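You operate a simulated robot arm through the tools that you are given. There is no shell and no other tool.

The job below is to be done with a simulated robot arm. You get a single attempt, and the scene is never put back.

JOB
Put things in order on the top of the folding table. At the end: the green sill clip stands where the clear beaker stood; the clear beaker from the top of the folding table stands where the grey red-knob basket stood; the grey red-knob basket stands where the pink tin stood; the orange clip stands where the green sill clip stood; the pink tin is on the brown wide teal-tape carton (marked "bottle caps"); whatever was shut is shut again. Leave all else as you found it, and nothing knocked over. Set down upright: pink tin.

The check looks at the end state, three seconds after you hand in, the way a careful person would. Anything else that was tipped, shoved, dropped, spilled or broken makes it a failure. Lids that push on must go on centred and level and be pressed home; caps that screw on are set level and turned clockwise until they are tight.

ROBOT AND FRAMES
A 6-joint arm with a two-finger parallel gripper, fixed in place. Base frame: the origin is at the foot of the arm, x ahead of it, y to its left, z up; the work surface is at about z = 0. Lengths are in mm, angles in rad, forces in N, time in s.
With the tool pointing down near the work surface it reaches from about 140 to 580 mm from the base axis. Its first joint turns from -1.152 to 1.152 rad. Payload 2.1 kg.
Tool frame: the origin (TCP) lies between the finger pads and is the grasp point; the fingertips stand 30 mm ahead of it; z points along the fingers, y is the line along which they close. The gripper opens to 94 mm. The fingers are 28 mm wide and 10 mm thick; the gripper's body (50 by 96 mm) begins 55 mm behind the TCP.
Orientation is that of the tool frame in the base frame, as [roll, pitch, yaw] about the fixed x, y, z axes, in that order (R = Rz(yaw) Ry(pitch) Rx(roll)). With the fingers straight down and closing along the base's y, the tool's x points along the base's -x, its y along +y and its z along -z.

CONTROLS
- The arm moves only by the tool apply_moves. Its argument "targets" is a list of rows, each an object (a shift or turn left out is 0, a gripper value left out holds the last) with "rot": the turn, a rotation vector about the tool's x, y, z in units of 4 degrees (1.0 is 4 degrees), a list of three; "offset": the shift along the tool's x, y, z in units of 40 mm (1.0 is 40 mm), a list of three; "grip": the gripper command, from -1 (shut) to 1 (fully open), values between in proportion. In form: [{"rot": [ax, ay, az], "offset": [tx, ty, tz], "grip": grip}, ...]. A call has 1 to 20 rows; each row shifts and turns the commanded pose from where the row before left it, along the tool's axes as they then stand. A call with a number of a shift or a turn outside -1 to 1 is refused whole. A row lasts 0.2 s, in which the tool goes at most 50 mm and 0.15 rad; a call with a longer step from one row to the next is refused whole, and so is a gripper value outside its range. A pose out of reach is approached as far as the arm can. The call stops where the force on the tool passes 40 N (or 10 N more than at its start, if that is more) or the arm is blocked; 0.2 s more then pass. The fingers move at their own pace (about 72 mm/s each) and stop on an object; they squeeze with about 42 N. The grip force told is the motor's: it shows also when the fingers shut on nothing. Time passes only in rows, and 0.2 s behind the last, so rows that do not move let the fingers close. The reply holds the time, the measured pose of the TCP, the force on the tool along the base axes, the opening and the grip force, in the units named above and with some noise, with the torque about the TCP (base axes, N m) and any sound that the robot's microphone picked up.
- Cameras (640 x 400 px; columns grow to the right, rows downward): "scene" is fixed at [69.7, -389.8, 477.6]; the picture's right is [0.64, -0.77, 0.00], its down [-0.52, -0.43, -0.74] and it looks along [0.57, 0.47, -0.67] (base axes); focal length 214 px, centre (320, 200). "wrist" rides on the gripper at [76, 14, -103] in the tool frame; the picture's right is [-0.18, 0.98, 0.00], its down [-0.75, -0.14, -0.64] and it looks along [-0.63, -0.12, 0.77] (tool axes); focal length 243 px, centre (320, 200). There is no depth. A picture from a camera that has moved, and an enlarged one, comes with that camera's place and axes in the base frame and with its lens. The place of the scene camera against the robot may be out by one fixed shift of up to 12 mm in any direction.
- capture(camera): a new picture of that camera. The clock stands still meanwhile.
- zoom(camera, box): a new picture of the part [left, top, right, bottom] of that camera's present view, enlarged. The clock stands still meanwhile.
- sign_off(): hands the job in; it is judged then, once.

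Nothing tells you positions but the pictures and the camera data. Unless the task says otherwise, let go and move clear before handing in.

The tools are called after ">>>" by a JSON object that holds its "method" and its "body". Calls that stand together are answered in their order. apply_moves: Moves the arm, as the interface text tells. Its arguments: {"type":"object","properties":{"targets":{"type":"array","items":{"type":"object","properties":{"rot":{"type":"array","items":{"type":"number"}},"offset":{"type":"array","items":{"type":"number"}},"grip":{"type":"number"}}}}},"required":["targets"]} The other tools are called the same way: capture (camera) takes a picture; zoom (camera, box) takes an enlarged picture of a part of a camera's view; sign_off () hands the job in.

At the start:

```text
time_s: 0.0
eef_pos: [244.2, -131.9, 348.7]
ee_rot: [3.141, 0.001, 3.141]
contact_force: [-0.2, 0.6, -0.2]
moment: [-0.02, -0.03, 0.02]
finger_gap: 94.1
finger_force: 0.0
```

scene: 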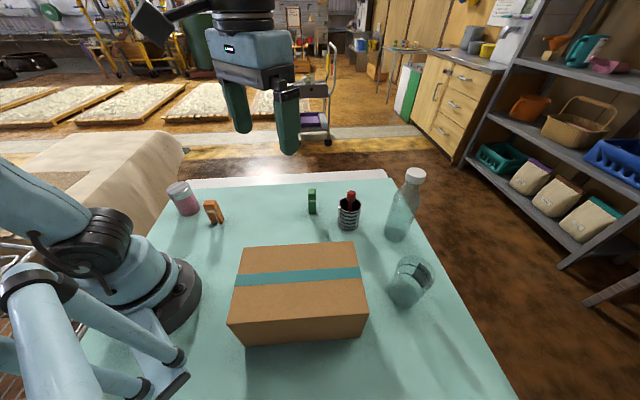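
wrist: 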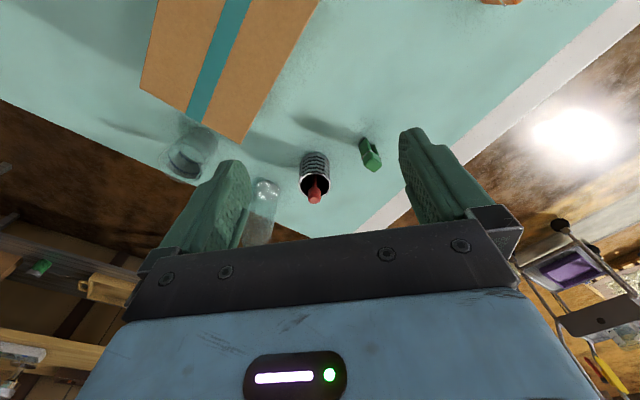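

I see a carton with teal tape near the middle of the table, with a pink tin, orange clip, green clip, grey basket with a red knob, clear bottle and clear beaker around it. I'll take closer pictures first to locate everything.

>>> {"method": "zoom", "body": {"camera": "scene", "box": [150, 160, 310, 260]}}

>>> {"method": "zoom", "body": {"camera": "scene", "box": [290, 160, 450, 260]}}

>>> {"method": "zoom", "body": {"camera": "scene", "box": [210, 220, 450, 370]}}

>>> {"method": "zoom", "body": {"camera": "wrist", "box": [130, 100, 400, 269]}}

```text
4.00 times, centred on (230, 210) of scene
camera zoom: at [69.7, -389.8, 477.6], right [0.64, -0.77, 0.0], down [-0.52, -0.43, -0.74], along [0.57, 0.47, -0.67], focal length 858 px, centre (680, 160)
```

zoom: 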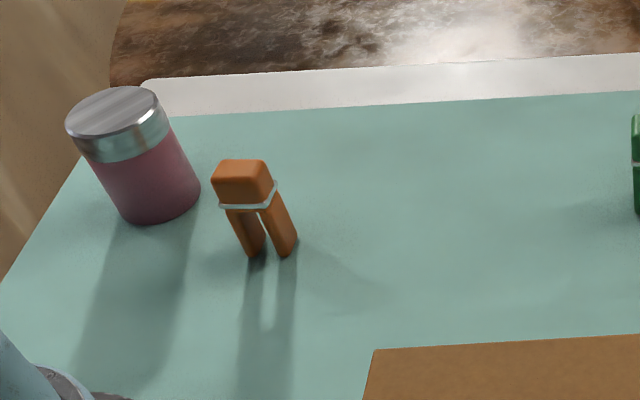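

```text
4.00 times, centred on (370, 210) of scene
camera zoom: at [69.7, -389.8, 477.6], right [0.64, -0.77, 0.0], down [-0.52, -0.43, -0.74], along [0.57, 0.47, -0.67], focal length 858 px, centre (120, 160)
```

zoom: 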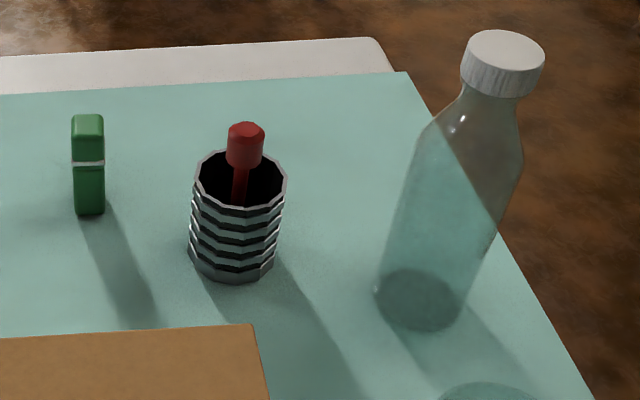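

```text
2.67 times, centred on (330, 295) of scene
camera zoom: at [69.7, -389.8, 477.6], right [0.64, -0.77, 0.0], down [-0.52, -0.43, -0.74], along [0.57, 0.47, -0.67], focal length 572 px, centre (293, -53)
```

zoom: 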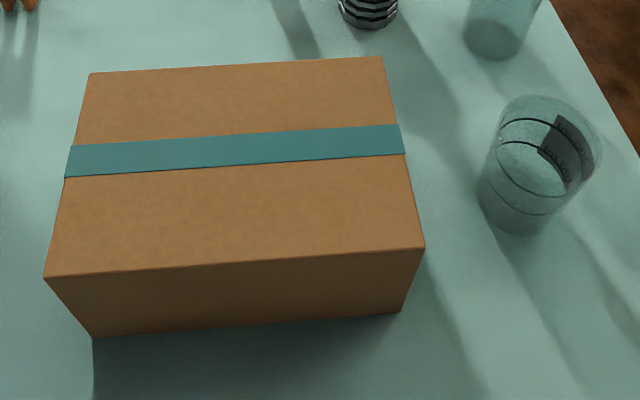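

```text
2.37 times, centred on (265, 184) of wrist
camera zoom: at [166.3, -118.0, 452.0], right [0.18, 0.98, 0.0], down [0.75, -0.14, 0.64], along [0.63, -0.12, -0.77], focal length 574 px, centre (450, 237)
```

zoom: 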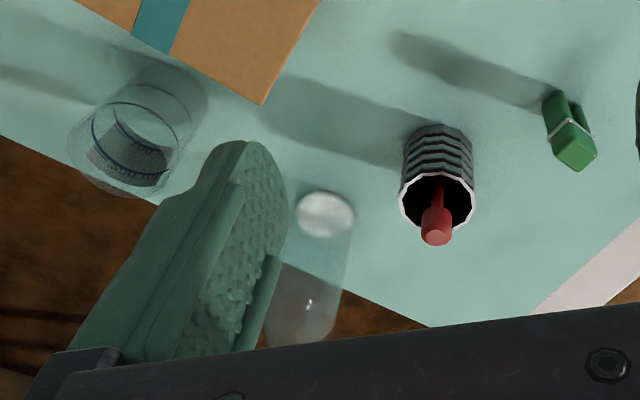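

The tin is near (179, 234), orange clip near (205, 117), green clip near (410, -70), basket near (442, -182), beaker near (347, -400) and the carton centre near (194, -239) with its top at about z=120. The chain needs no spare spot. I'm going to the tin first to look at it from above.

>>> {"method": "apply_moves", "body": {"targets": [{"offset": [0.135, 0.805, 0.122], "grip": 1}, {"offset": [0.135, 0.805, 0.122]}, {"offset": [0.135, 0.805, 0.122]}, {"offset": [0.135, 0.805, 0.122]}, {"offset": [0.135, 0.805, 0.122]}, {"offset": [0.135, 0.805, 0.122]}, {"offset": [0.135, 0.805, 0.122]}, {"offset": [0.135, 0.805, 0.122]}, {"offset": [0.135, 0.805, 0.122]}, {"offset": [0.135, 0.805, 0.122]}, {}, {}]}}

>>> {"method": "capture", "body": {"camera": "wrist"}}

```text
time_s: 2.6
eef_pos: [190.0, 191.4, 298.8]
ee_rot: [3.139, 0.002, -3.141]
contact_force: [-0.5, 0.4, -0.2]
moment: [-0.01, 0.03, 0.02]
finger_gap: 94.0
finger_force: 0.1
```

```text
taken
camera wrist: at [113.5, 205.3, 401.4], right [0.18, 0.98, 0.0], down [0.75, -0.14, 0.64], along [0.63, -0.12, -0.77], focal length 243 px, centre (320, 200)
```

wrist: 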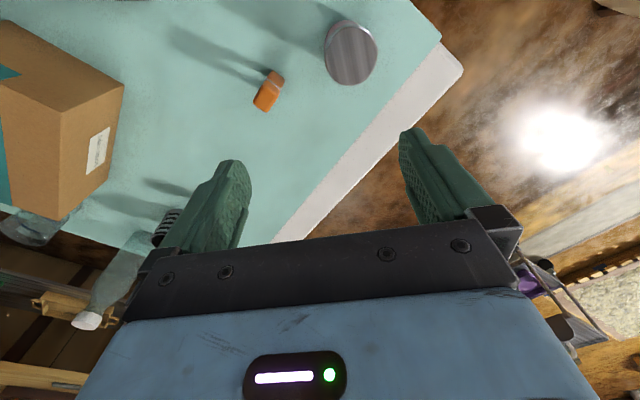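

>>> {"method": "zoom", "body": {"camera": "wrist", "box": [240, 10, 400, 110]}}

>>> {"method": "zoom", "body": {"camera": "wrist", "box": [0, 60, 200, 260]}}

```text
4.00 times, centred on (320, 60) of wrist
camera zoom: at [113.5, 205.3, 401.4], right [0.18, 0.98, 0.0], down [0.75, -0.14, 0.64], along [0.63, -0.12, -0.77], focal length 970 px, centre (320, 760)
```

zoom: 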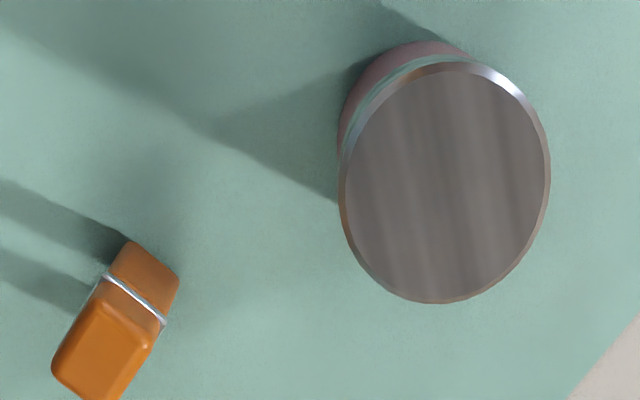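

```text
2.00 times, centred on (100, 160) of wrist
camera zoom: at [113.5, 205.3, 401.4], right [0.18, 0.98, 0.0], down [0.75, -0.14, 0.64], along [0.63, -0.12, -0.77], focal length 485 px, centre (760, 280)
```

zoom: 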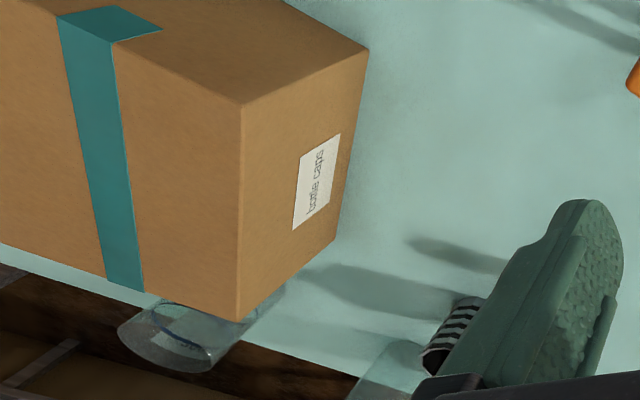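

The carton's side label reads "bottle caps", so it is the right one. From the wrist view the tin is at about (171, 231), 60 mm across and 85 mm tall. I'll move above it and check again before gripping.

>>> {"method": "apply_moves", "body": {"targets": [{"offset": [0.095, 0.2, 0.745]}, {"offset": [0.095, 0.2, 0.745]}, {"offset": [0.095, 0.2, 0.745]}, {"offset": [0.095, 0.2, 0.745]}, {"offset": [0.095, 0.2, 0.745]}, {}]}}

>>> {"method": "capture", "body": {"camera": "wrist"}}

>>> {"method": "capture", "body": {"camera": "scene"}}

```text
time_s: 4.0
eef_pos: [172.0, 230.0, 151.5]
ee_rot: [3.141, 0.002, 3.141]
contact_force: [0.0, -0.1, 0.0]
moment: [0.0, -0.01, 0.03]
finger_gap: 94.1
finger_force: 0.0
```

```text
taken
camera wrist: at [94.2, 244.9, 253.6], right [0.18, 0.98, 0.0], down [0.75, -0.14, 0.64], along [0.63, -0.12, -0.77], focal length 243 px, centre (320, 200)
```

wrist: 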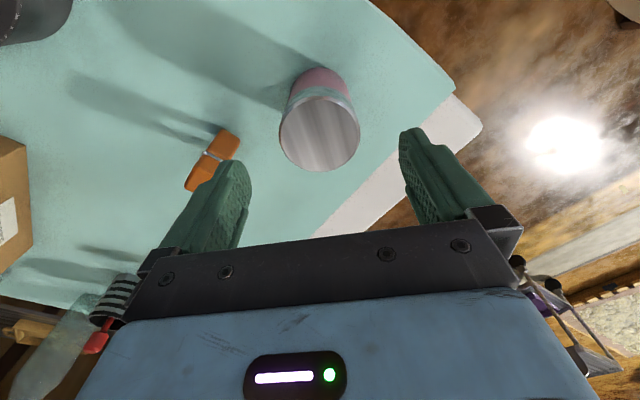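

```text
taken
```

scene: 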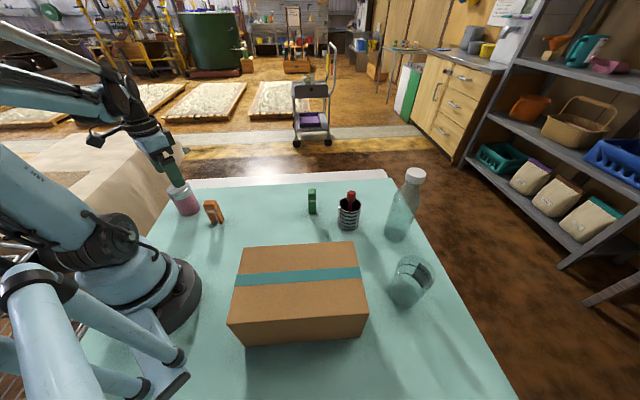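

The gripper is over the tin and the tin sits between the fingers. I'll zoom in to refine its centre.

>>> {"method": "zoom", "body": {"camera": "wrist", "box": [240, 60, 400, 180]}}

>>> {"method": "zoom", "body": {"camera": "wrist", "box": [150, 100, 290, 200]}}

>>> {"method": "zoom", "body": {"camera": "scene", "box": [130, 140, 250, 240]}}

```text
3.33 times, centred on (320, 120) of wrist
camera zoom: at [94.2, 244.9, 253.6], right [0.18, 0.98, 0.0], down [0.75, -0.14, 0.64], along [0.63, -0.12, -0.77], focal length 809 px, centre (320, 467)
```

zoom: 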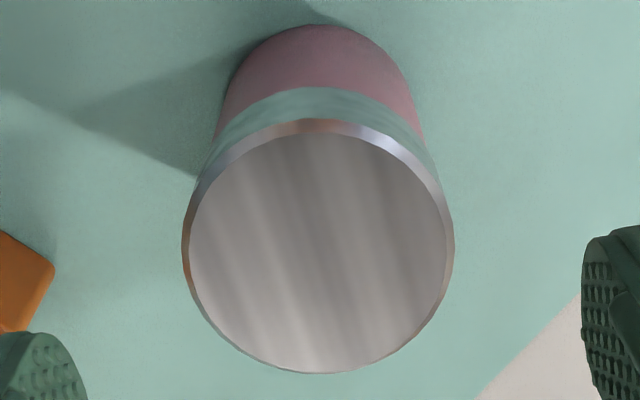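

```text
4.00 times, centred on (220, 150) of wrist
camera zoom: at [94.2, 244.9, 253.6], right [0.18, 0.98, 0.0], down [0.75, -0.14, 0.64], along [0.63, -0.12, -0.77], focal length 970 px, centre (720, 400)
```

zoom: 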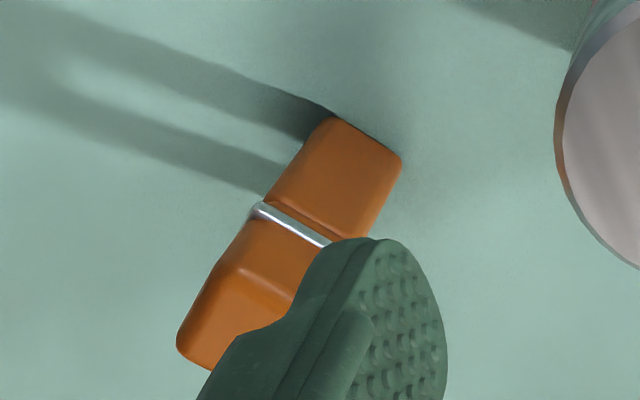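

```text
4.00 times, centred on (190, 190) of scene
camera zoom: at [69.7, -389.8, 477.6], right [0.64, -0.77, 0.0], down [-0.52, -0.43, -0.74], along [0.57, 0.47, -0.67], focal length 858 px, centre (840, 240)
```

zoom: 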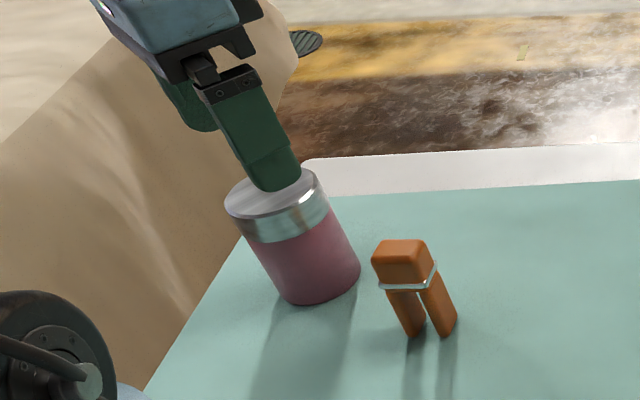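

The tin's centre is about (172, 230.5) and the fingers straddle it with 17 mm to spare each side. I'll descend to z of about 38 and close.

>>> {"method": "apply_moves", "body": {"targets": [{"offset": [-0.02, 0.01, 0.7]}, {"offset": [0, 0, 0.7]}, {"offset": [0, 0, 0.7]}, {"offset": [0, 0, 0.7]}, {}]}}

>>> {"method": "capture", "body": {"camera": "wrist"}}

>>> {"method": "zoom", "body": {"camera": "scene", "box": [110, 140, 270, 240]}}

```text
time_s: 5.2
eef_pos: [172.0, 231.8, 36.2]
ee_rot: [-3.141, 0.004, 3.139]
contact_force: [0.6, 1.3, 0.3]
moment: [-0.02, -0.01, -0.01]
finger_gap: 93.9
finger_force: 0.1
```

```text
taken
camera wrist: at [94.9, 245.7, 138.9], right [0.18, 0.98, 0.0], down [0.75, -0.14, 0.64], along [0.63, -0.12, -0.77], focal length 243 px, centre (320, 200)
```

wrist: 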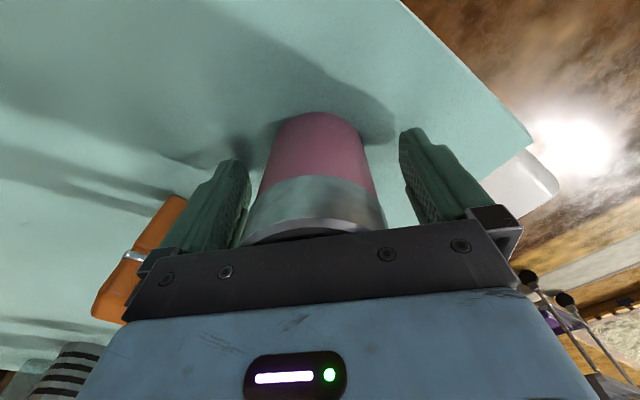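

```text
4.00 times, centred on (190, 190) of scene
camera zoom: at [69.7, -389.8, 477.6], right [0.64, -0.77, 0.0], down [-0.52, -0.43, -0.74], along [0.57, 0.47, -0.67], focal length 858 px, centre (840, 240)
```

zoom: 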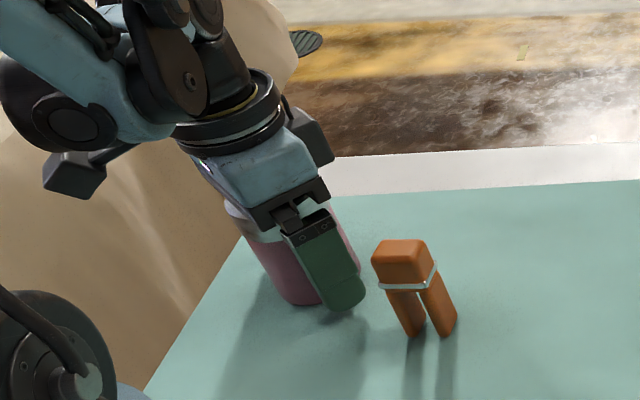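

The fingers are down on both sides of the tin, clear of the orange clip. Closing now.

>>> {"method": "apply_moves", "body": {"targets": [{"grip": -1}, {"grip": -1}, {"grip": -1}, {"grip": -1}]}}

```text
time_s: 6.2
eef_pos: [173.3, 232.5, 35.8]
ee_rot: [-3.141, 0.001, 3.141]
contact_force: [-0.1, 0.8, -0.9]
moment: [-0.02, 0.02, -0.02]
finger_gap: 59.3
finger_force: 41.8
```

The grip is firm at 59.3 mm. I'll lift straight up and check that the tin came with it.

>>> {"method": "apply_moves", "body": {"targets": [{"offset": [0, 0, -0.3]}, {"offset": [0, 0, -0.7]}, {"offset": [0, 0, -1]}, {"offset": [0, 0, -1]}, {"offset": [0, 0, -1]}, {"offset": [0, 0, -1]}, {"offset": [0, 0, -0.8]}, {}]}}

>>> {"method": "capture", "body": {"camera": "wrist"}}

```text
time_s: 8.0
eef_pos: [172.8, 231.3, 270.9]
ee_rot: [3.141, 0.003, 3.141]
contact_force: [-0.5, -0.4, -2.0]
moment: [-0.02, -0.02, -0.01]
finger_gap: 58.6
finger_force: 41.9
```

```text
taken
camera wrist: at [95.6, 245.9, 373.4], right [0.18, 0.98, 0.0], down [0.75, -0.14, 0.64], along [0.63, -0.12, -0.77], focal length 243 px, centre (320, 200)
```

wrist: 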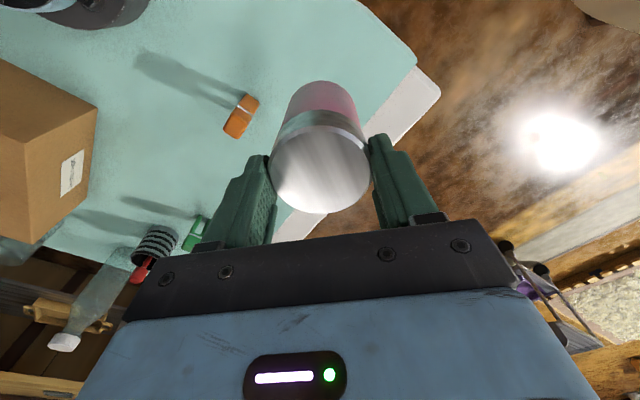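

The tin is held and upright. I'll carry it across at this height to above the carton.

>>> {"method": "apply_moves", "body": {"targets": [{"offset": [-0.031, -0.4, 0]}, {"offset": [-0.031, -0.832, 0]}, {"offset": [-0.031, -0.832, 0]}, {"offset": [-0.031, -0.832, 0]}, {"offset": [-0.031, -0.832, 0]}, {"offset": [-0.031, -0.832, 0]}, {"offset": [-0.031, -0.832, 0]}, {"offset": [-0.031, -0.832, 0]}, {"offset": [-0.031, -0.832, 0]}, {"offset": [-0.031, -0.832, 0]}, {"offset": [-0.031, -0.832, 0]}, {"offset": [-0.031, -0.832, 0]}, {"offset": [-0.031, -0.832, 0]}, {"offset": [-0.031, -0.832, 0]}, {"offset": [0, -0.4, 0]}, {}]}}

>>> {"method": "capture", "body": {"camera": "wrist"}}

>>> {"method": "capture", "body": {"camera": "scene"}}

```text
time_s: 11.4
eef_pos: [186.9, -235.4, 272.2]
ee_rot: [-3.141, 0.003, 3.141]
contact_force: [0.3, 0.0, -1.6]
moment: [-0.02, -0.01, -0.01]
finger_gap: 58.1
finger_force: 41.6
```

```text
taken
camera wrist: at [109.9, -220.8, 374.0], right [0.18, 0.98, 0.0], down [0.75, -0.14, 0.64], along [0.63, -0.12, -0.77], focal length 243 px, centre (320, 200)
```

wrist: 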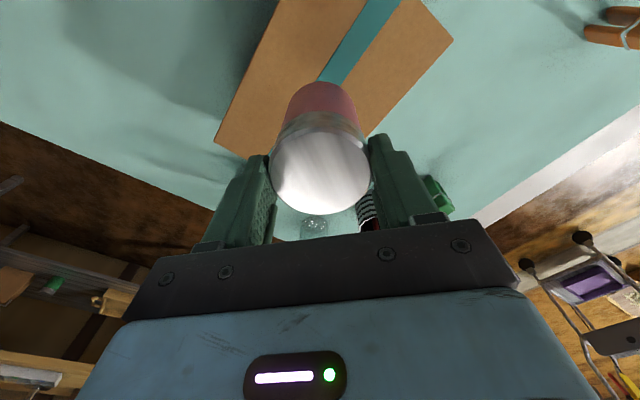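

```text
taken
```

scene: 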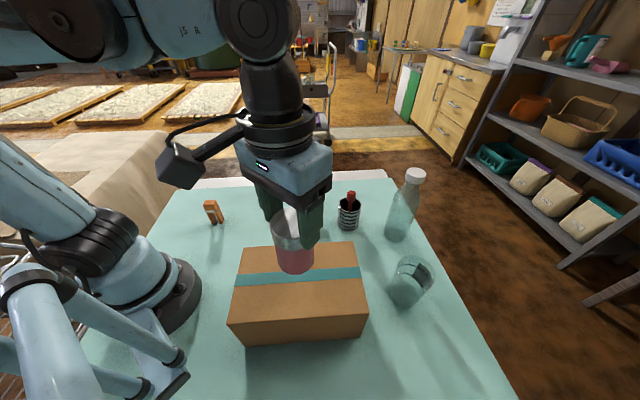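

The carton top's centre works out to about (188.5, -237.5) with its top near z=119, so the tin is almost exactly above the middle. I'll lower in stages and watch the force.

>>> {"method": "apply_moves", "body": {"targets": [{"offset": [-0.02, -0.02, 0.6]}, {"offset": [0, 0, 0.8]}, {"offset": [0, 0, 0.7]}, {"offset": [0, 0, 0.45]}, {"offset": [0, 0, 0.2]}, {}]}}

>>> {"method": "zoom", "body": {"camera": "scene", "box": [210, 180, 390, 350]}}

```text
time_s: 12.1
eef_pos: [189.1, -235.9, 215.7]
ee_rot: [3.138, 0.0, -3.14]
contact_force: [-0.4, 0.7, 23.7]
moment: [0.56, -0.23, 0.02]
finger_gap: 58.1
finger_force: 42.5
stopped in row 3: the force on the tool passed its limit at 140 N (the readings are from after the stop); the commanded pose is now the measured one
```

```text
2.35 times, centred on (300, 265) of scene
camera zoom: at [69.7, -389.7, 477.6], right [0.64, -0.77, 0.0], down [-0.52, -0.43, -0.74], along [0.57, 0.47, -0.67], focal length 505 px, centre (367, 47)
```

zoom: 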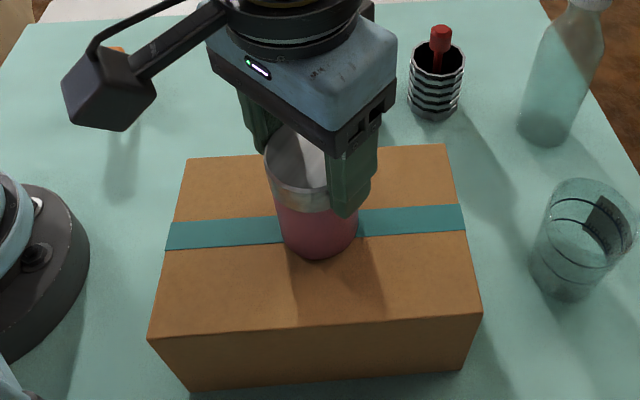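

The descent stopped early at TCP z=216. The tin seems to have slid down in the grip during the lift, so its base is already on the carton. I'll check both views before doing anything else.

>>> {"method": "capture", "body": {"camera": "wrist"}}

>>> {"method": "zoom", "body": {"camera": "scene", "box": [260, 200, 340, 280]}}

```text
taken
camera wrist: at [111.8, -222.5, 317.4], right [0.18, 0.98, 0.01], down [0.75, -0.14, 0.64], along [0.63, -0.11, -0.77], focal length 243 px, centre (320, 200)
```

wrist: 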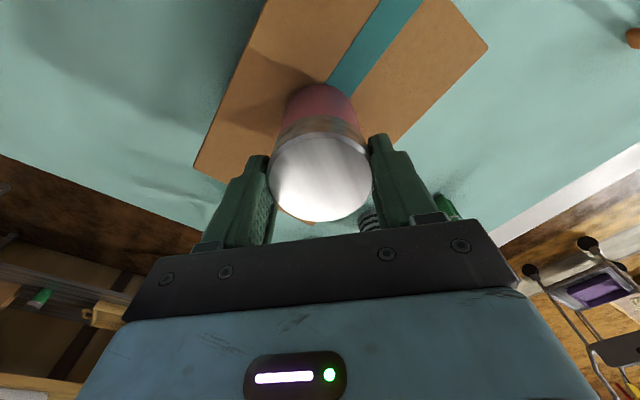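

```text
5.00 times, centred on (300, 240) of scene
camera zoom: at [69.7, -389.7, 477.6], right [0.64, -0.77, 0.0], down [-0.52, -0.43, -0.74], along [0.57, 0.47, -0.67], focal length 1072 px, centre (420, 0)
```

zoom: 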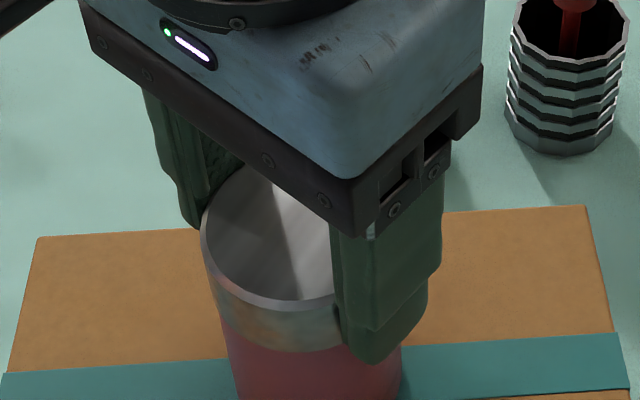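

The tin is standing level on the carton with its lid on, and the carton has not moved. I'll ease off the downward push slightly and read the force.

>>> {"method": "apply_moves", "body": {"targets": [{"offset": [0, 0, -0.02]}, {}]}}

```text
time_s: 12.7
eef_pos: [188.6, -236.4, 214.5]
ee_rot: [3.137, 0.001, 3.141]
contact_force: [3.2, 1.4, 7.8]
moment: [0.39, -0.3, -0.04]
finger_gap: 58.0
finger_force: 41.7
```

The push is down to about 8 N. I'll ease up a touch more and open the fingers.

>>> {"method": "apply_moves", "body": {"targets": [{"offset": [0, 0, -0.01]}, {}, {"grip": 0.4}, {"grip": 0.7}, {"grip": 1}, {"grip": 1}, {}]}}

>>> {"method": "capture", "body": {"camera": "wrist"}}

>>> {"method": "zoom", "body": {"camera": "scene", "box": [210, 180, 390, 350]}}

```text
time_s: 14.3
eef_pos: [188.0, -236.0, 214.9]
ee_rot: [3.138, -0.001, 3.141]
contact_force: [0.2, -0.7, -0.8]
moment: [-0.01, -0.01, 0.01]
finger_gap: 94.1
finger_force: 0.0
```

```text
taken
camera wrist: at [111.5, -222.5, 318.1], right [0.18, 0.98, 0.0], down [0.75, -0.14, 0.64], along [0.63, -0.11, -0.77], focal length 243 px, centre (320, 200)
```

wrist: 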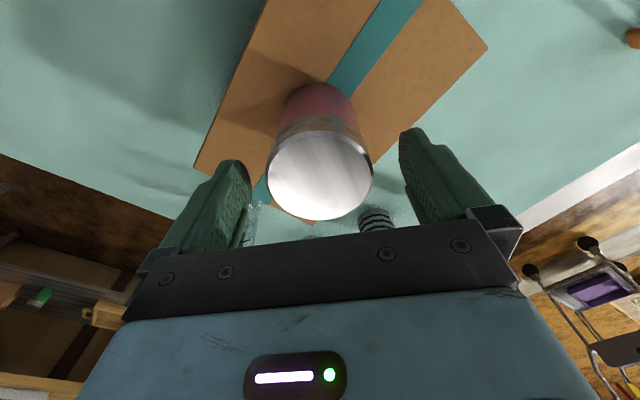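

```text
2.35 times, centred on (300, 265) of scene
camera zoom: at [69.7, -389.8, 477.6], right [0.64, -0.77, 0.0], down [-0.52, -0.43, -0.74], along [0.57, 0.47, -0.67], focal length 505 px, centre (367, 47)
```

zoom: 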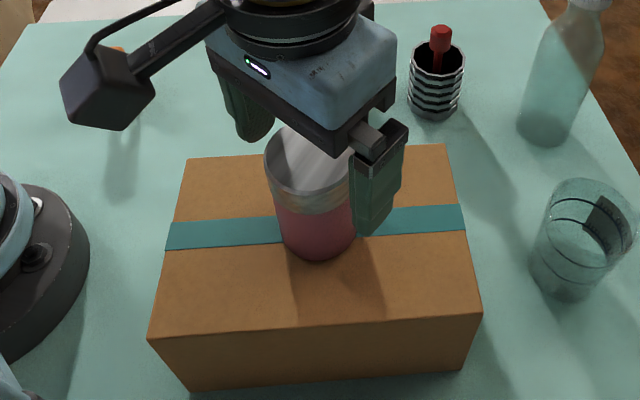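

The tin is released and standing in the middle of the carton. I'll rise and move to a viewpoint that shows the basket, green clip, bottle and beaker together.

>>> {"method": "apply_moves", "body": {"targets": [{"offset": [0, 0, -0.5]}, {"offset": [0, 0, -0.85]}, {"offset": [0, 0, -0.8]}, {"offset": [-0.757, 0.164, 0]}, {"offset": [-0.757, 0.164, 0]}, {"offset": [-0.757, 0.164, 0]}, {"offset": [-0.757, 0.164, 0]}, {"offset": [-0.757, 0.164, 0]}, {"offset": [-0.757, 0.164, 0]}, {"offset": [-0.757, 0.164, 0]}, {}, {}]}}

>>> {"method": "capture", "body": {"camera": "wrist"}}

>>> {"method": "zoom", "body": {"camera": "wrist", "box": [260, 20, 460, 145]}}

>>> {"method": "zoom", "body": {"camera": "wrist", "box": [100, 10, 300, 160]}}

>>> {"method": "zoom", "body": {"camera": "scene", "box": [240, 180, 360, 280]}}

```text
time_s: 16.9
eef_pos: [399.8, -190.5, 301.1]
ee_rot: [3.135, 0.0, 3.142]
contact_force: [1.1, -0.2, 0.6]
moment: [-0.01, -0.01, 0.0]
finger_gap: 94.1
finger_force: 0.0
```

```text
taken
camera wrist: at [322.8, -176.9, 403.6], right [0.18, 0.98, 0.0], down [0.75, -0.14, 0.64], along [0.63, -0.11, -0.77], focal length 243 px, centre (320, 200)
```

wrist: 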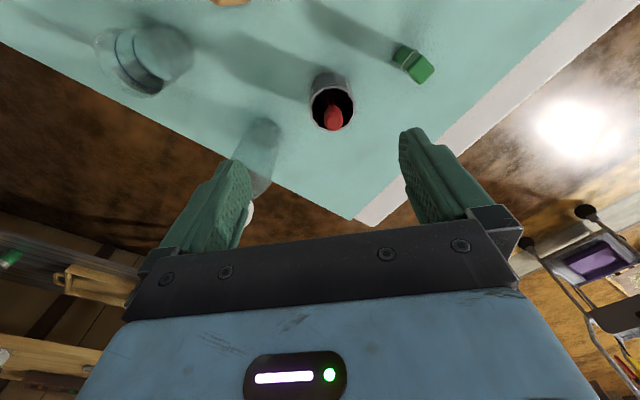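

```text
3.20 times, centred on (360, 82) of wrist
camera zoom: at [322.8, -176.9, 403.6], right [0.18, 0.98, 0.0], down [0.75, -0.14, 0.64], along [0.63, -0.11, -0.77], focal length 776 px, centre (192, 576)
```

zoom: 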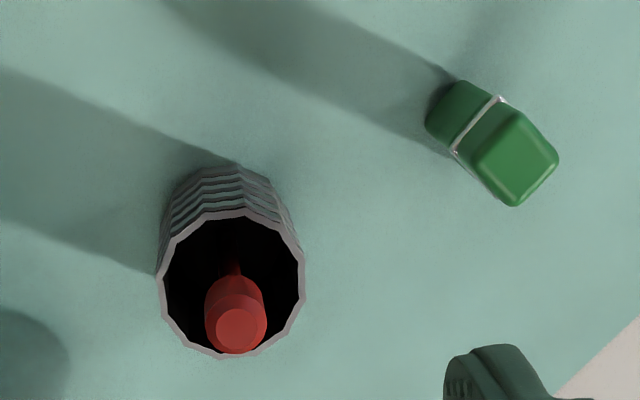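

```text
2.67 times, centred on (200, 85) of wrist
camera zoom: at [322.8, -176.9, 403.6], right [0.18, 0.98, 0.0], down [0.75, -0.14, 0.64], along [0.63, -0.11, -0.77], focal length 647 px, centre (640, 507)
```

zoom: 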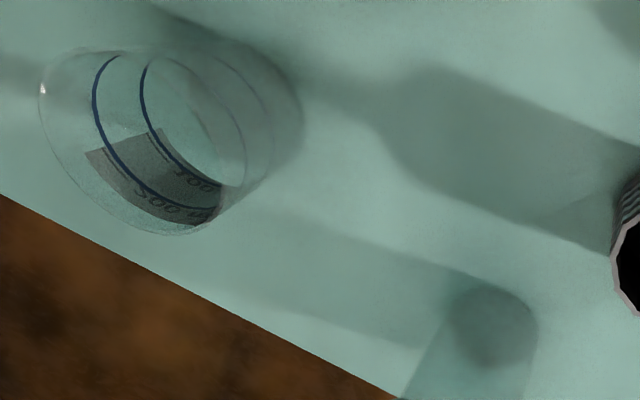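

```text
4.00 times, centred on (300, 230) of scene
camera zoom: at [69.8, -389.8, 477.6], right [0.64, -0.77, 0.0], down [-0.52, -0.43, -0.74], along [0.57, 0.47, -0.67], focal length 858 px, centre (400, 80)
```

zoom: 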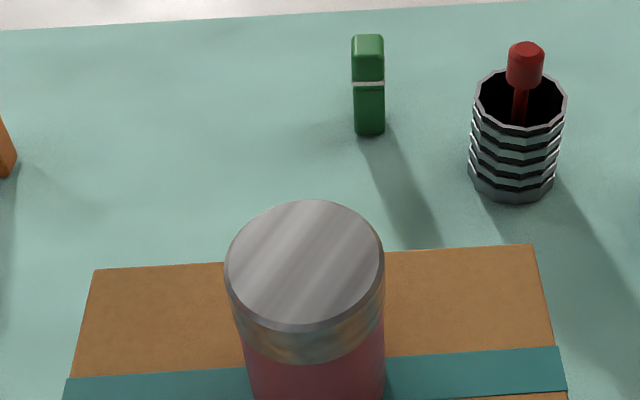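

The tin looks fine on the carton. The basket's centre is about (439.5, -182) with its rim at z of about 79 and the knob top at about 124, so the grip has to be near the rim. I'll move above it and look again.

>>> {"method": "apply_moves", "body": {"targets": [{"offset": [-0.248, 0.053, 0.82], "rot": [0.065, 0, 0]}, {"offset": [-0.248, 0.053, 0.82]}, {"offset": [-0.248, 0.053, 0.82]}, {"offset": [-0.248, 0.053, 0.6]}, {}, {}]}}

>>> {"method": "capture", "body": {"camera": "wrist"}}

>>> {"method": "zoom", "body": {"camera": "wrist", "box": [230, 60, 430, 210]}}

>>> {"method": "zoom", "body": {"camera": "scene", "box": [290, 140, 410, 240]}}

```text
time_s: 18.3
eef_pos: [439.8, -182.0, 180.4]
ee_rot: [-3.142, 0.001, -3.141]
contact_force: [0.0, 0.2, -0.2]
moment: [-0.01, 0.02, 0.01]
finger_gap: 94.0
finger_force: 0.0
```

```text
taken
camera wrist: at [362.7, -166.8, 281.8], right [0.18, 0.98, 0.0], down [0.75, -0.14, 0.64], along [0.63, -0.12, -0.77], focal length 243 px, centre (320, 200)
```

wrist: 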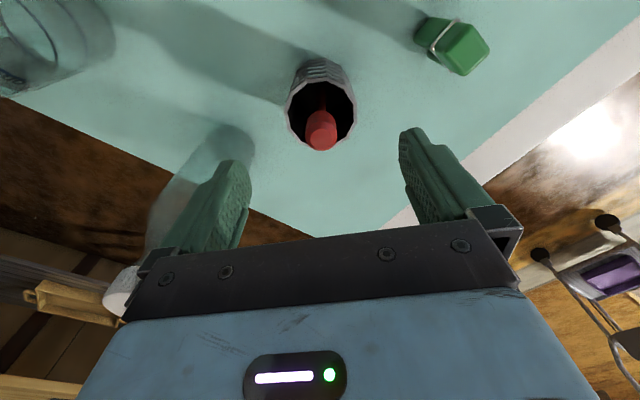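

```text
2.67 times, centred on (330, 135) of wrist
camera zoom: at [362.7, -166.8, 281.8], right [0.18, 0.98, 0.0], down [0.75, -0.14, 0.64], along [0.63, -0.12, -0.77], focal length 647 px, centre (293, 373)
```

zoom: 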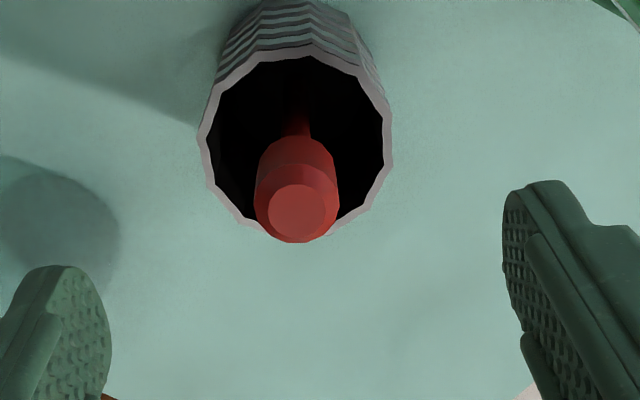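

```text
4.00 times, centred on (350, 190) of scene
camera zoom: at [69.7, -389.8, 477.6], right [0.64, -0.77, 0.0], down [-0.52, -0.43, -0.74], along [0.57, 0.47, -0.67], focal length 858 px, centre (200, 240)
```

zoom: 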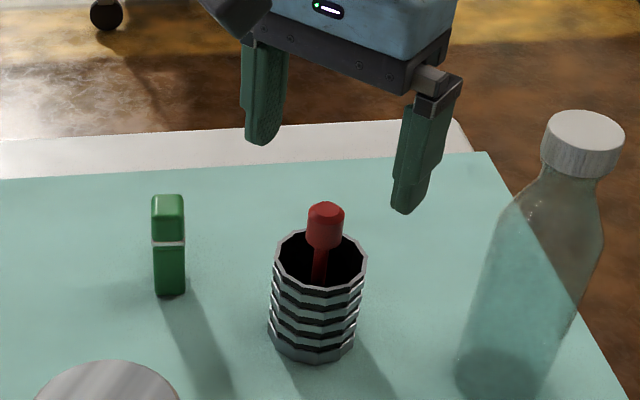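

The basket is centred between the open fingers at about (438.3, -180.3), and the knob is on its axis. I'll descend so the pads take the upper wall with the gripper body still above the knob.

>>> {"method": "apply_moves", "body": {"targets": [{"offset": [0.01, 0.02, 0.8]}, {"offset": [0, 0, 0.8]}, {"offset": [0, 0, 0.6]}, {"offset": [0, 0, 0.36]}, {}, {}]}}

>>> {"method": "capture", "body": {"camera": "wrist"}}

>>> {"method": "zoom", "body": {"camera": "scene", "box": [290, 150, 410, 250]}}

```text
time_s: 19.7
eef_pos: [440.1, -180.7, 75.2]
ee_rot: [3.141, 0.001, 3.141]
contact_force: [-0.5, -0.6, -0.4]
moment: [-0.02, -0.03, 0.0]
finger_gap: 93.9
finger_force: 0.1
```

```text
taken
camera wrist: at [362.6, -167.1, 178.1], right [0.18, 0.98, 0.0], down [0.75, -0.14, 0.64], along [0.63, -0.12, -0.77], focal length 243 px, centre (320, 200)
```

wrist: 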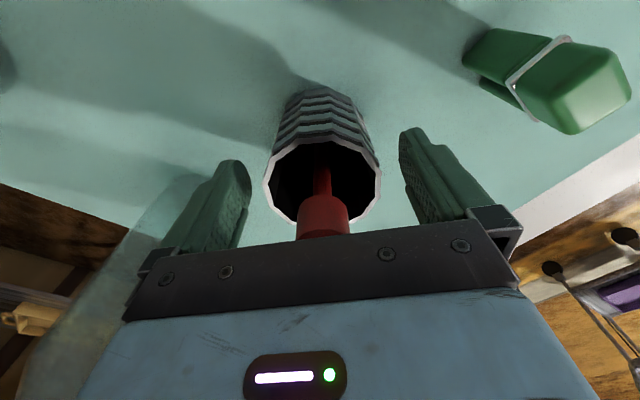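

```text
4.00 times, centred on (350, 200) of scene
camera zoom: at [69.7, -389.8, 477.6], right [0.64, -0.77, 0.0], down [-0.52, -0.43, -0.74], along [0.57, 0.47, -0.67], focal length 858 px, centre (200, 200)
```

zoom: 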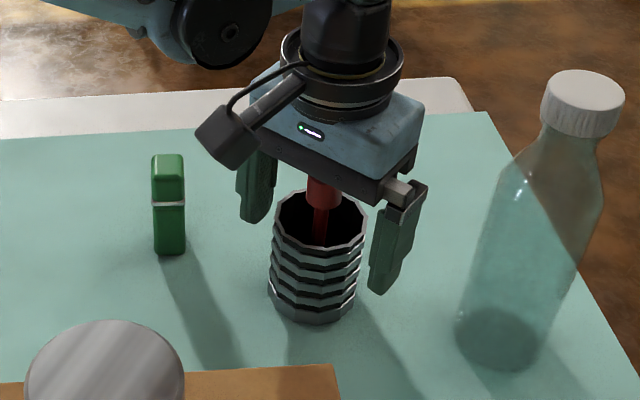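

The rim is level with the TCP and the knob is clear of the gripper body. I'll close, then lift very slowly by a few millimetres to test for slip.

>>> {"method": "apply_moves", "body": {"targets": [{"grip": -1}, {"grip": -1}, {"grip": -1}, {"grip": -1}, {"grip": -1}]}}

>>> {"method": "apply_moves", "body": {"targets": [{"offset": [0, 0, -0.05]}, {"offset": [0, 0, -0.05]}, {"offset": [0, 0, -0.1]}, {"offset": [0, 0, -0.1]}, {"offset": [0, 0, -0.1]}, {}]}}

>>> {"method": "capture", "body": {"camera": "wrist"}}

>>> {"method": "zoom", "body": {"camera": "scene", "box": [290, 150, 410, 250]}}

```text
time_s: 20.9
eef_pos: [439.9, -181.5, 75.7]
ee_rot: [3.141, 0.0, -3.14]
contact_force: [0.4, 0.7, -0.6]
moment: [-0.01, 0.0, 0.0]
finger_gap: 60.5
finger_force: 41.6
```

```text
time_s: 22.3
eef_pos: [440.4, -180.6, 92.2]
ee_rot: [-3.14, 0.0, 3.141]
contact_force: [0.5, -0.3, -0.8]
moment: [0.0, 0.0, -0.02]
finger_gap: 60.2
finger_force: 41.5
```

```text
taken
camera wrist: at [363.1, -167.3, 195.1], right [0.18, 0.98, 0.0], down [0.75, -0.14, 0.64], along [0.63, -0.12, -0.77], focal length 243 px, centre (320, 200)
```

wrist: 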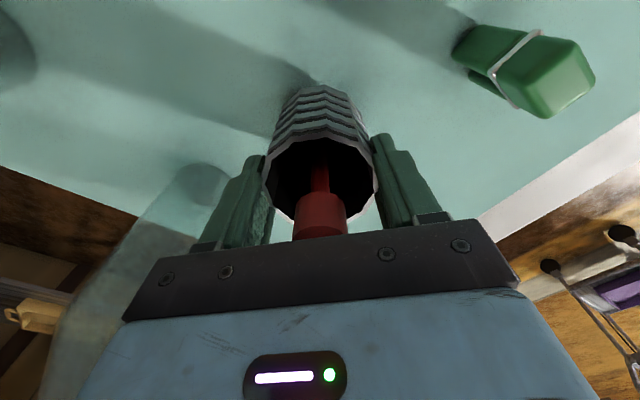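

```text
4.00 times, centred on (350, 200) of scene
camera zoom: at [69.8, -389.8, 477.6], right [0.64, -0.77, 0.0], down [-0.52, -0.43, -0.74], along [0.57, 0.47, -0.67], focal length 858 px, centre (200, 200)
```

zoom: 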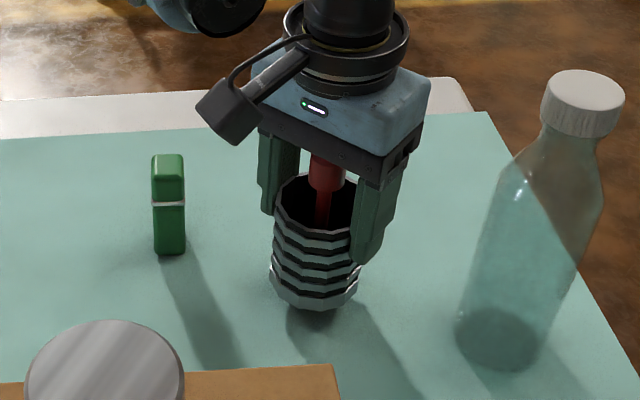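

The basket is lifted about 16 mm with almost no slip. I'll keep raising it gently and check again.

>>> {"method": "apply_moves", "body": {"targets": [{"offset": [0, 0, -0.1]}, {"offset": [0, 0, -0.2]}, {"offset": [0, 0, -0.25]}, {"offset": [0, 0, -0.3]}, {"offset": [0, 0, -0.3]}, {"offset": [0, 0, -0.3]}, {"offset": [0, 0, -0.3]}, {"offset": [0, 0, -0.3]}, {"offset": [0, 0, -0.3]}, {"offset": [0, 0, -0.2]}, {"offset": [0, 0, -0.1]}, {}]}}

>>> {"method": "capture", "body": {"camera": "wrist"}}

>>> {"method": "capture", "body": {"camera": "scene"}}

```text
time_s: 24.9
eef_pos: [440.1, -181.3, 197.3]
ee_rot: [-3.141, 0.001, 3.141]
contact_force: [0.1, -0.3, -1.9]
moment: [0.0, -0.01, -0.01]
finger_gap: 60.5
finger_force: 42.1
```

```text
taken
camera wrist: at [362.9, -167.2, 301.4], right [0.18, 0.98, 0.0], down [0.75, -0.14, 0.64], along [0.63, -0.12, -0.77], focal length 243 px, centre (320, 200)
```

wrist: 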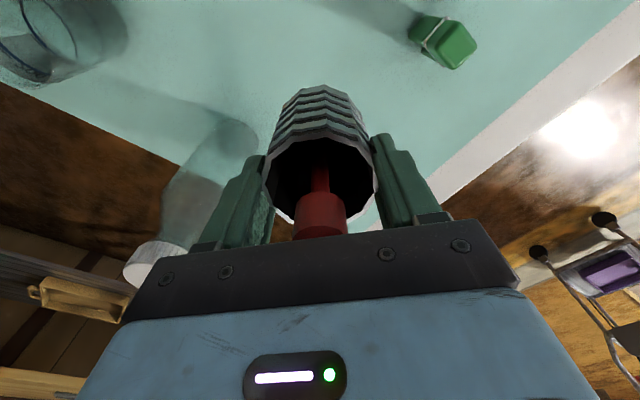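

```text
taken
```

scene: 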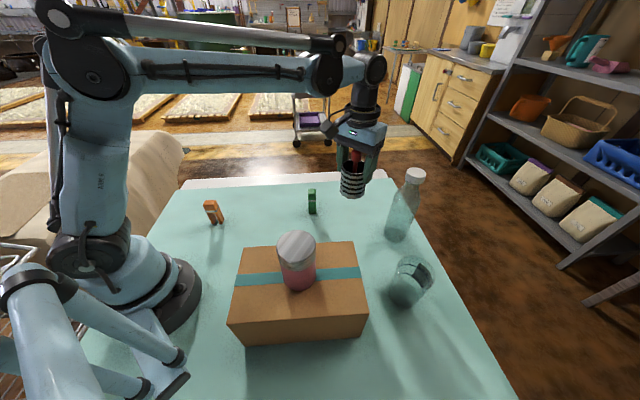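

The basket is held steady with no slip. I'll carry it across to the tin's old place at about (172, 230.5).

>>> {"method": "apply_moves", "body": {"targets": [{"offset": [0.127, 0.195, 0]}, {"offset": [0.2535, 0.39, 0]}, {"offset": [0.4225, 0.651, 0]}, {"offset": [0.4225, 0.651, 0]}, {"offset": [0.4225, 0.651, 0]}, {"offset": [0.4225, 0.651, 0]}, {"offset": [0.4225, 0.651, 0]}, {"offset": [0.4225, 0.651, 0]}, {"offset": [0.4225, 0.651, 0]}, {"offset": [0.4225, 0.651, 0]}, {"offset": [0.4225, 0.651, 0]}, {"offset": [0.4225, 0.651, 0]}, {"offset": [0.4225, 0.651, 0]}, {"offset": [0.4225, 0.651, 0]}, {"offset": [0.4225, 0.651, 0]}, {"offset": [0.4225, 0.651, 0]}, {"offset": [0.2535, 0.39, 0]}, {"offset": [0.127, 0.195, 0]}, {}]}}

>>> {"method": "capture", "body": {"camera": "wrist"}}

>>> {"method": "capture", "body": {"camera": "scene"}}

```text
time_s: 28.9
eef_pos: [173.5, 230.3, 199.3]
ee_rot: [-3.141, 0.001, 3.14]
contact_force: [0.1, 0.1, -1.0]
moment: [0.0, 0.01, 0.02]
finger_gap: 60.1
finger_force: 42.1
```

```text
taken
camera wrist: at [94.8, 244.8, 302.0], right [0.18, 0.98, 0.0], down [0.75, -0.14, 0.64], along [0.63, -0.12, -0.77], focal length 243 px, centre (320, 200)
```

wrist: 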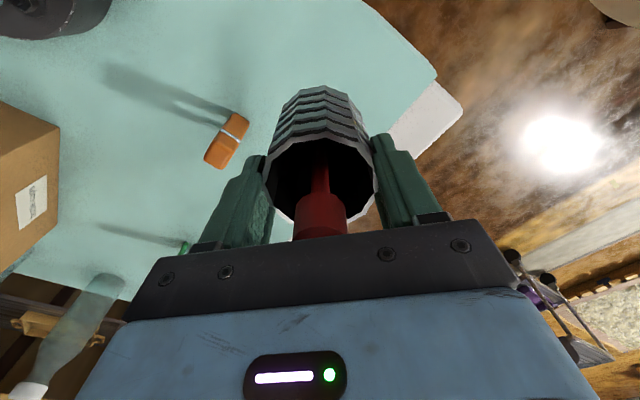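

```text
taken
```

scene: 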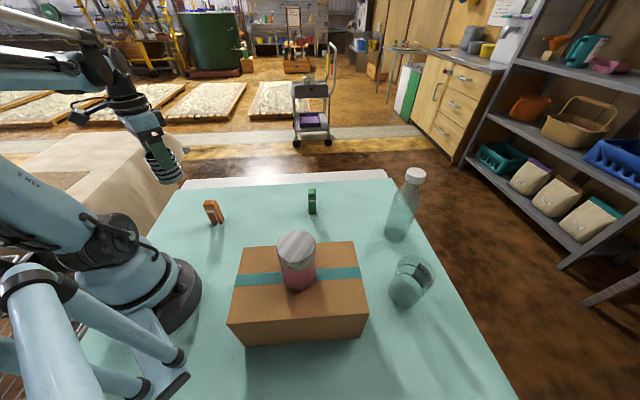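

The basket is over the tin's old place at about (172, 230.5). I'll lower it most of the way, then creep down to contact.

>>> {"method": "apply_moves", "body": {"targets": [{"offset": [0, 0, 0.3]}, {"offset": [0, 0, 0.6]}, {"offset": [0, 0, 0.7]}, {"offset": [0, 0, 0.6]}, {"offset": [0, 0, 0.4]}, {"offset": [0, 0, 0.2]}, {"offset": [0, 0, 0.1]}, {}]}}

>>> {"method": "zoom", "body": {"camera": "scene", "box": [110, 140, 270, 240]}}

>>> {"method": "capture", "body": {"camera": "wrist"}}

```text
time_s: 30.7
eef_pos: [173.3, 228.8, 81.6]
ee_rot: [3.141, 0.001, -3.141]
contact_force: [-0.6, -0.4, -1.5]
moment: [-0.02, 0.0, 0.01]
finger_gap: 60.2
finger_force: 42.4
```

```text
4.00 times, centred on (190, 190) of scene
camera zoom: at [69.7, -389.8, 477.6], right [0.64, -0.77, 0.0], down [-0.52, -0.43, -0.74], along [0.57, 0.47, -0.67], focal length 858 px, centre (840, 240)
```

zoom: 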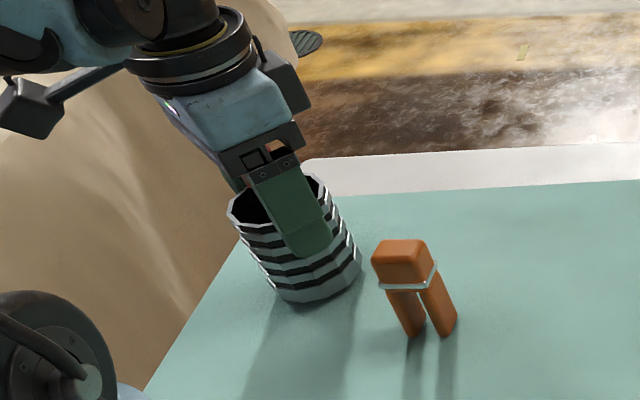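

```text
taken
camera wrist: at [95.7, 243.1, 185.4], right [0.18, 0.98, 0.0], down [0.75, -0.14, 0.64], along [0.63, -0.12, -0.77], focal length 243 px, centre (320, 200)
```

wrist: 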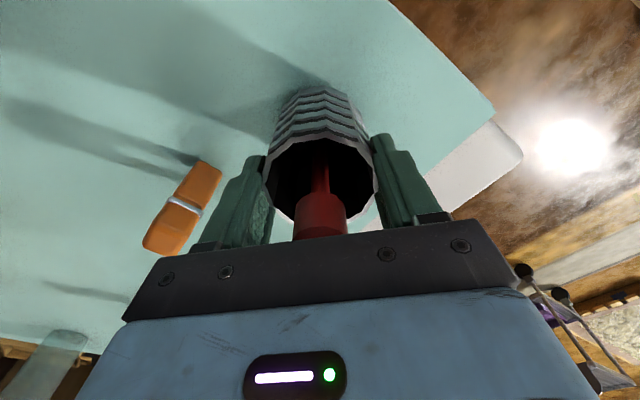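

The basket base is just above the table, in line with where the tin's base was. I'll nudge it about 1 mm and creep down.

>>> {"method": "apply_moves", "body": {"targets": [{"offset": [0, 0.03, 0.04]}, {"offset": [0, 0, 0.04]}, {"offset": [0, 0, 0.02]}, {}]}}

```text
time_s: 31.7
eef_pos: [173.4, 230.7, 78.4]
ee_rot: [3.14, 0.0, -3.141]
contact_force: [0.3, -0.2, -0.5]
moment: [0.01, -0.02, -0.02]
finger_gap: 60.3
finger_force: 42.4
```

>>> {"method": "apply_moves", "body": {"targets": [{"offset": [0, 0, 0.02]}, {"offset": [0, 0, 0.02]}, {}]}}

>>> {"method": "apply_moves", "body": {"targets": [{"offset": [0, 0, 0.015]}, {}]}}

```text
time_s: 32.5
eef_pos: [172.9, 231.8, 76.8]
ee_rot: [-3.141, -0.001, -3.141]
contact_force: [-0.6, 0.1, -1.7]
moment: [0.0, 0.01, 0.01]
finger_gap: 60.2
finger_force: 42.0
```

```text
time_s: 33.1
eef_pos: [172.7, 229.9, 76.9]
ee_rot: [-3.141, 0.001, 3.141]
contact_force: [-0.5, 0.0, -1.9]
moment: [-0.04, 0.01, -0.04]
finger_gap: 60.0
finger_force: 42.1
```

No contact is showing yet, so I'll keep creeping down.

>>> {"method": "apply_moves", "body": {"targets": [{"offset": [0, 0, 0.02]}, {}]}}

>>> {"method": "apply_moves", "body": {"targets": [{"offset": [0, 0, 0.02]}, {}]}}

```text
time_s: 33.7
eef_pos: [172.6, 230.1, 74.3]
ee_rot: [3.141, -0.001, 3.141]
contact_force: [-1.6, -0.8, 11.7]
moment: [-0.15, 0.12, 0.01]
finger_gap: 60.3
finger_force: 41.9
```

```text
time_s: 34.3
eef_pos: [173.6, 232.4, 73.9]
ee_rot: [3.14, 0.001, -3.141]
contact_force: [2.2, -1.1, 25.6]
moment: [-0.24, -0.2, -0.04]
finger_gap: 60.2
finger_force: 41.4
```

The basket has touched down and is being pressed slightly. I'll back off about a millimetre and open.

>>> {"method": "apply_moves", "body": {"targets": [{"offset": [0, 0, -0.03]}, {}, {"grip": 0.45}, {"grip": 0.6}, {"grip": 1}, {"grip": 1}, {"grip": 1}]}}

>>> {"method": "capture", "body": {"camera": "wrist"}}

>>> {"method": "zoom", "body": {"camera": "scene", "box": [110, 140, 270, 240]}}

```text
time_s: 35.9
eef_pos: [172.4, 231.0, 75.3]
ee_rot: [3.141, 0.0, -3.139]
contact_force: [0.6, 0.5, 1.0]
moment: [0.02, 0.0, -0.01]
finger_gap: 93.8
finger_force: 0.0
```

```text
taken
camera wrist: at [95.8, 245.3, 178.5], right [0.18, 0.98, 0.0], down [0.75, -0.14, 0.64], along [0.63, -0.12, -0.77], focal length 243 px, centre (320, 200)
```

wrist: 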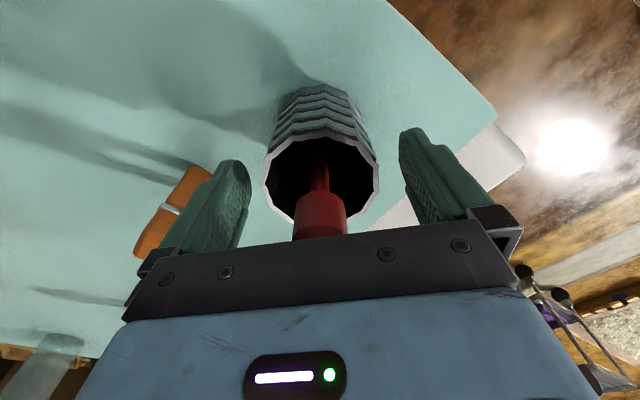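

```text
4.00 times, centred on (190, 190) of scene
camera zoom: at [69.7, -389.8, 477.6], right [0.64, -0.77, 0.0], down [-0.52, -0.43, -0.74], along [0.57, 0.47, -0.67], focal length 858 px, centre (840, 240)
```

zoom: 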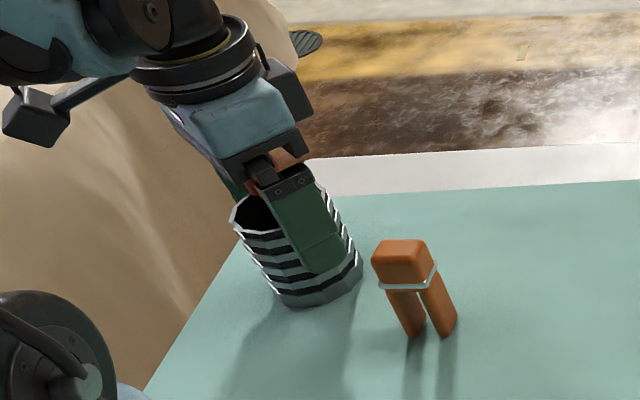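

The basket is released and stands where the tin's base was. I'll rise straight up and verify it from above.

>>> {"method": "apply_moves", "body": {"targets": [{"offset": [0, 0, -0.4]}, {"offset": [0, 0, -0.9]}, {"offset": [0, 0, -1]}, {"offset": [0, 0, -1]}, {"offset": [0, 0, -1]}, {"offset": [0, 0, -0.5]}, {}]}}

>>> {"method": "zoom", "body": {"camera": "wrist", "box": [200, 20, 400, 145]}}

>>> {"method": "zoom", "body": {"camera": "scene", "box": [110, 140, 270, 240]}}

```text
time_s: 37.5
eef_pos: [173.3, 231.2, 268.7]
ee_rot: [-3.142, 0.0, -3.141]
contact_force: [-0.3, -0.5, -0.2]
moment: [-0.03, 0.03, 0.0]
finger_gap: 94.0
finger_force: 0.0
```

```text
3.20 times, centred on (300, 82) of wrist
camera zoom: at [96.1, 245.0, 371.2], right [0.18, 0.98, 0.0], down [0.75, -0.14, 0.64], along [0.63, -0.12, -0.77], focal length 776 px, centre (384, 576)
```

zoom: 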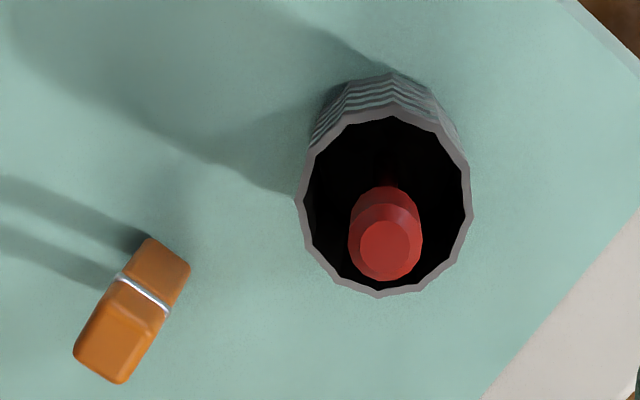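

```text
4.00 times, centred on (190, 190) of scene
camera zoom: at [69.7, -389.8, 477.6], right [0.64, -0.77, 0.0], down [-0.52, -0.43, -0.74], along [0.57, 0.47, -0.67], focal length 858 px, centre (840, 240)
```

zoom: 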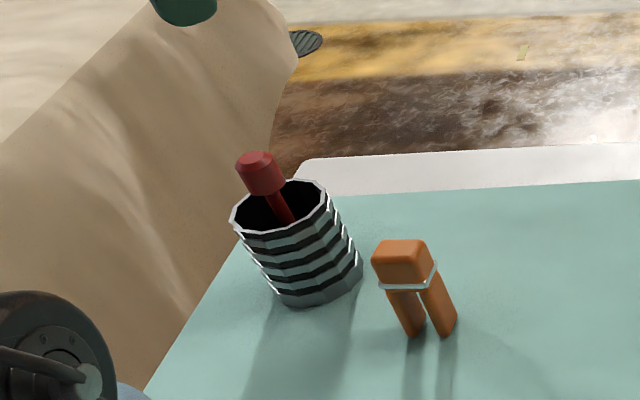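

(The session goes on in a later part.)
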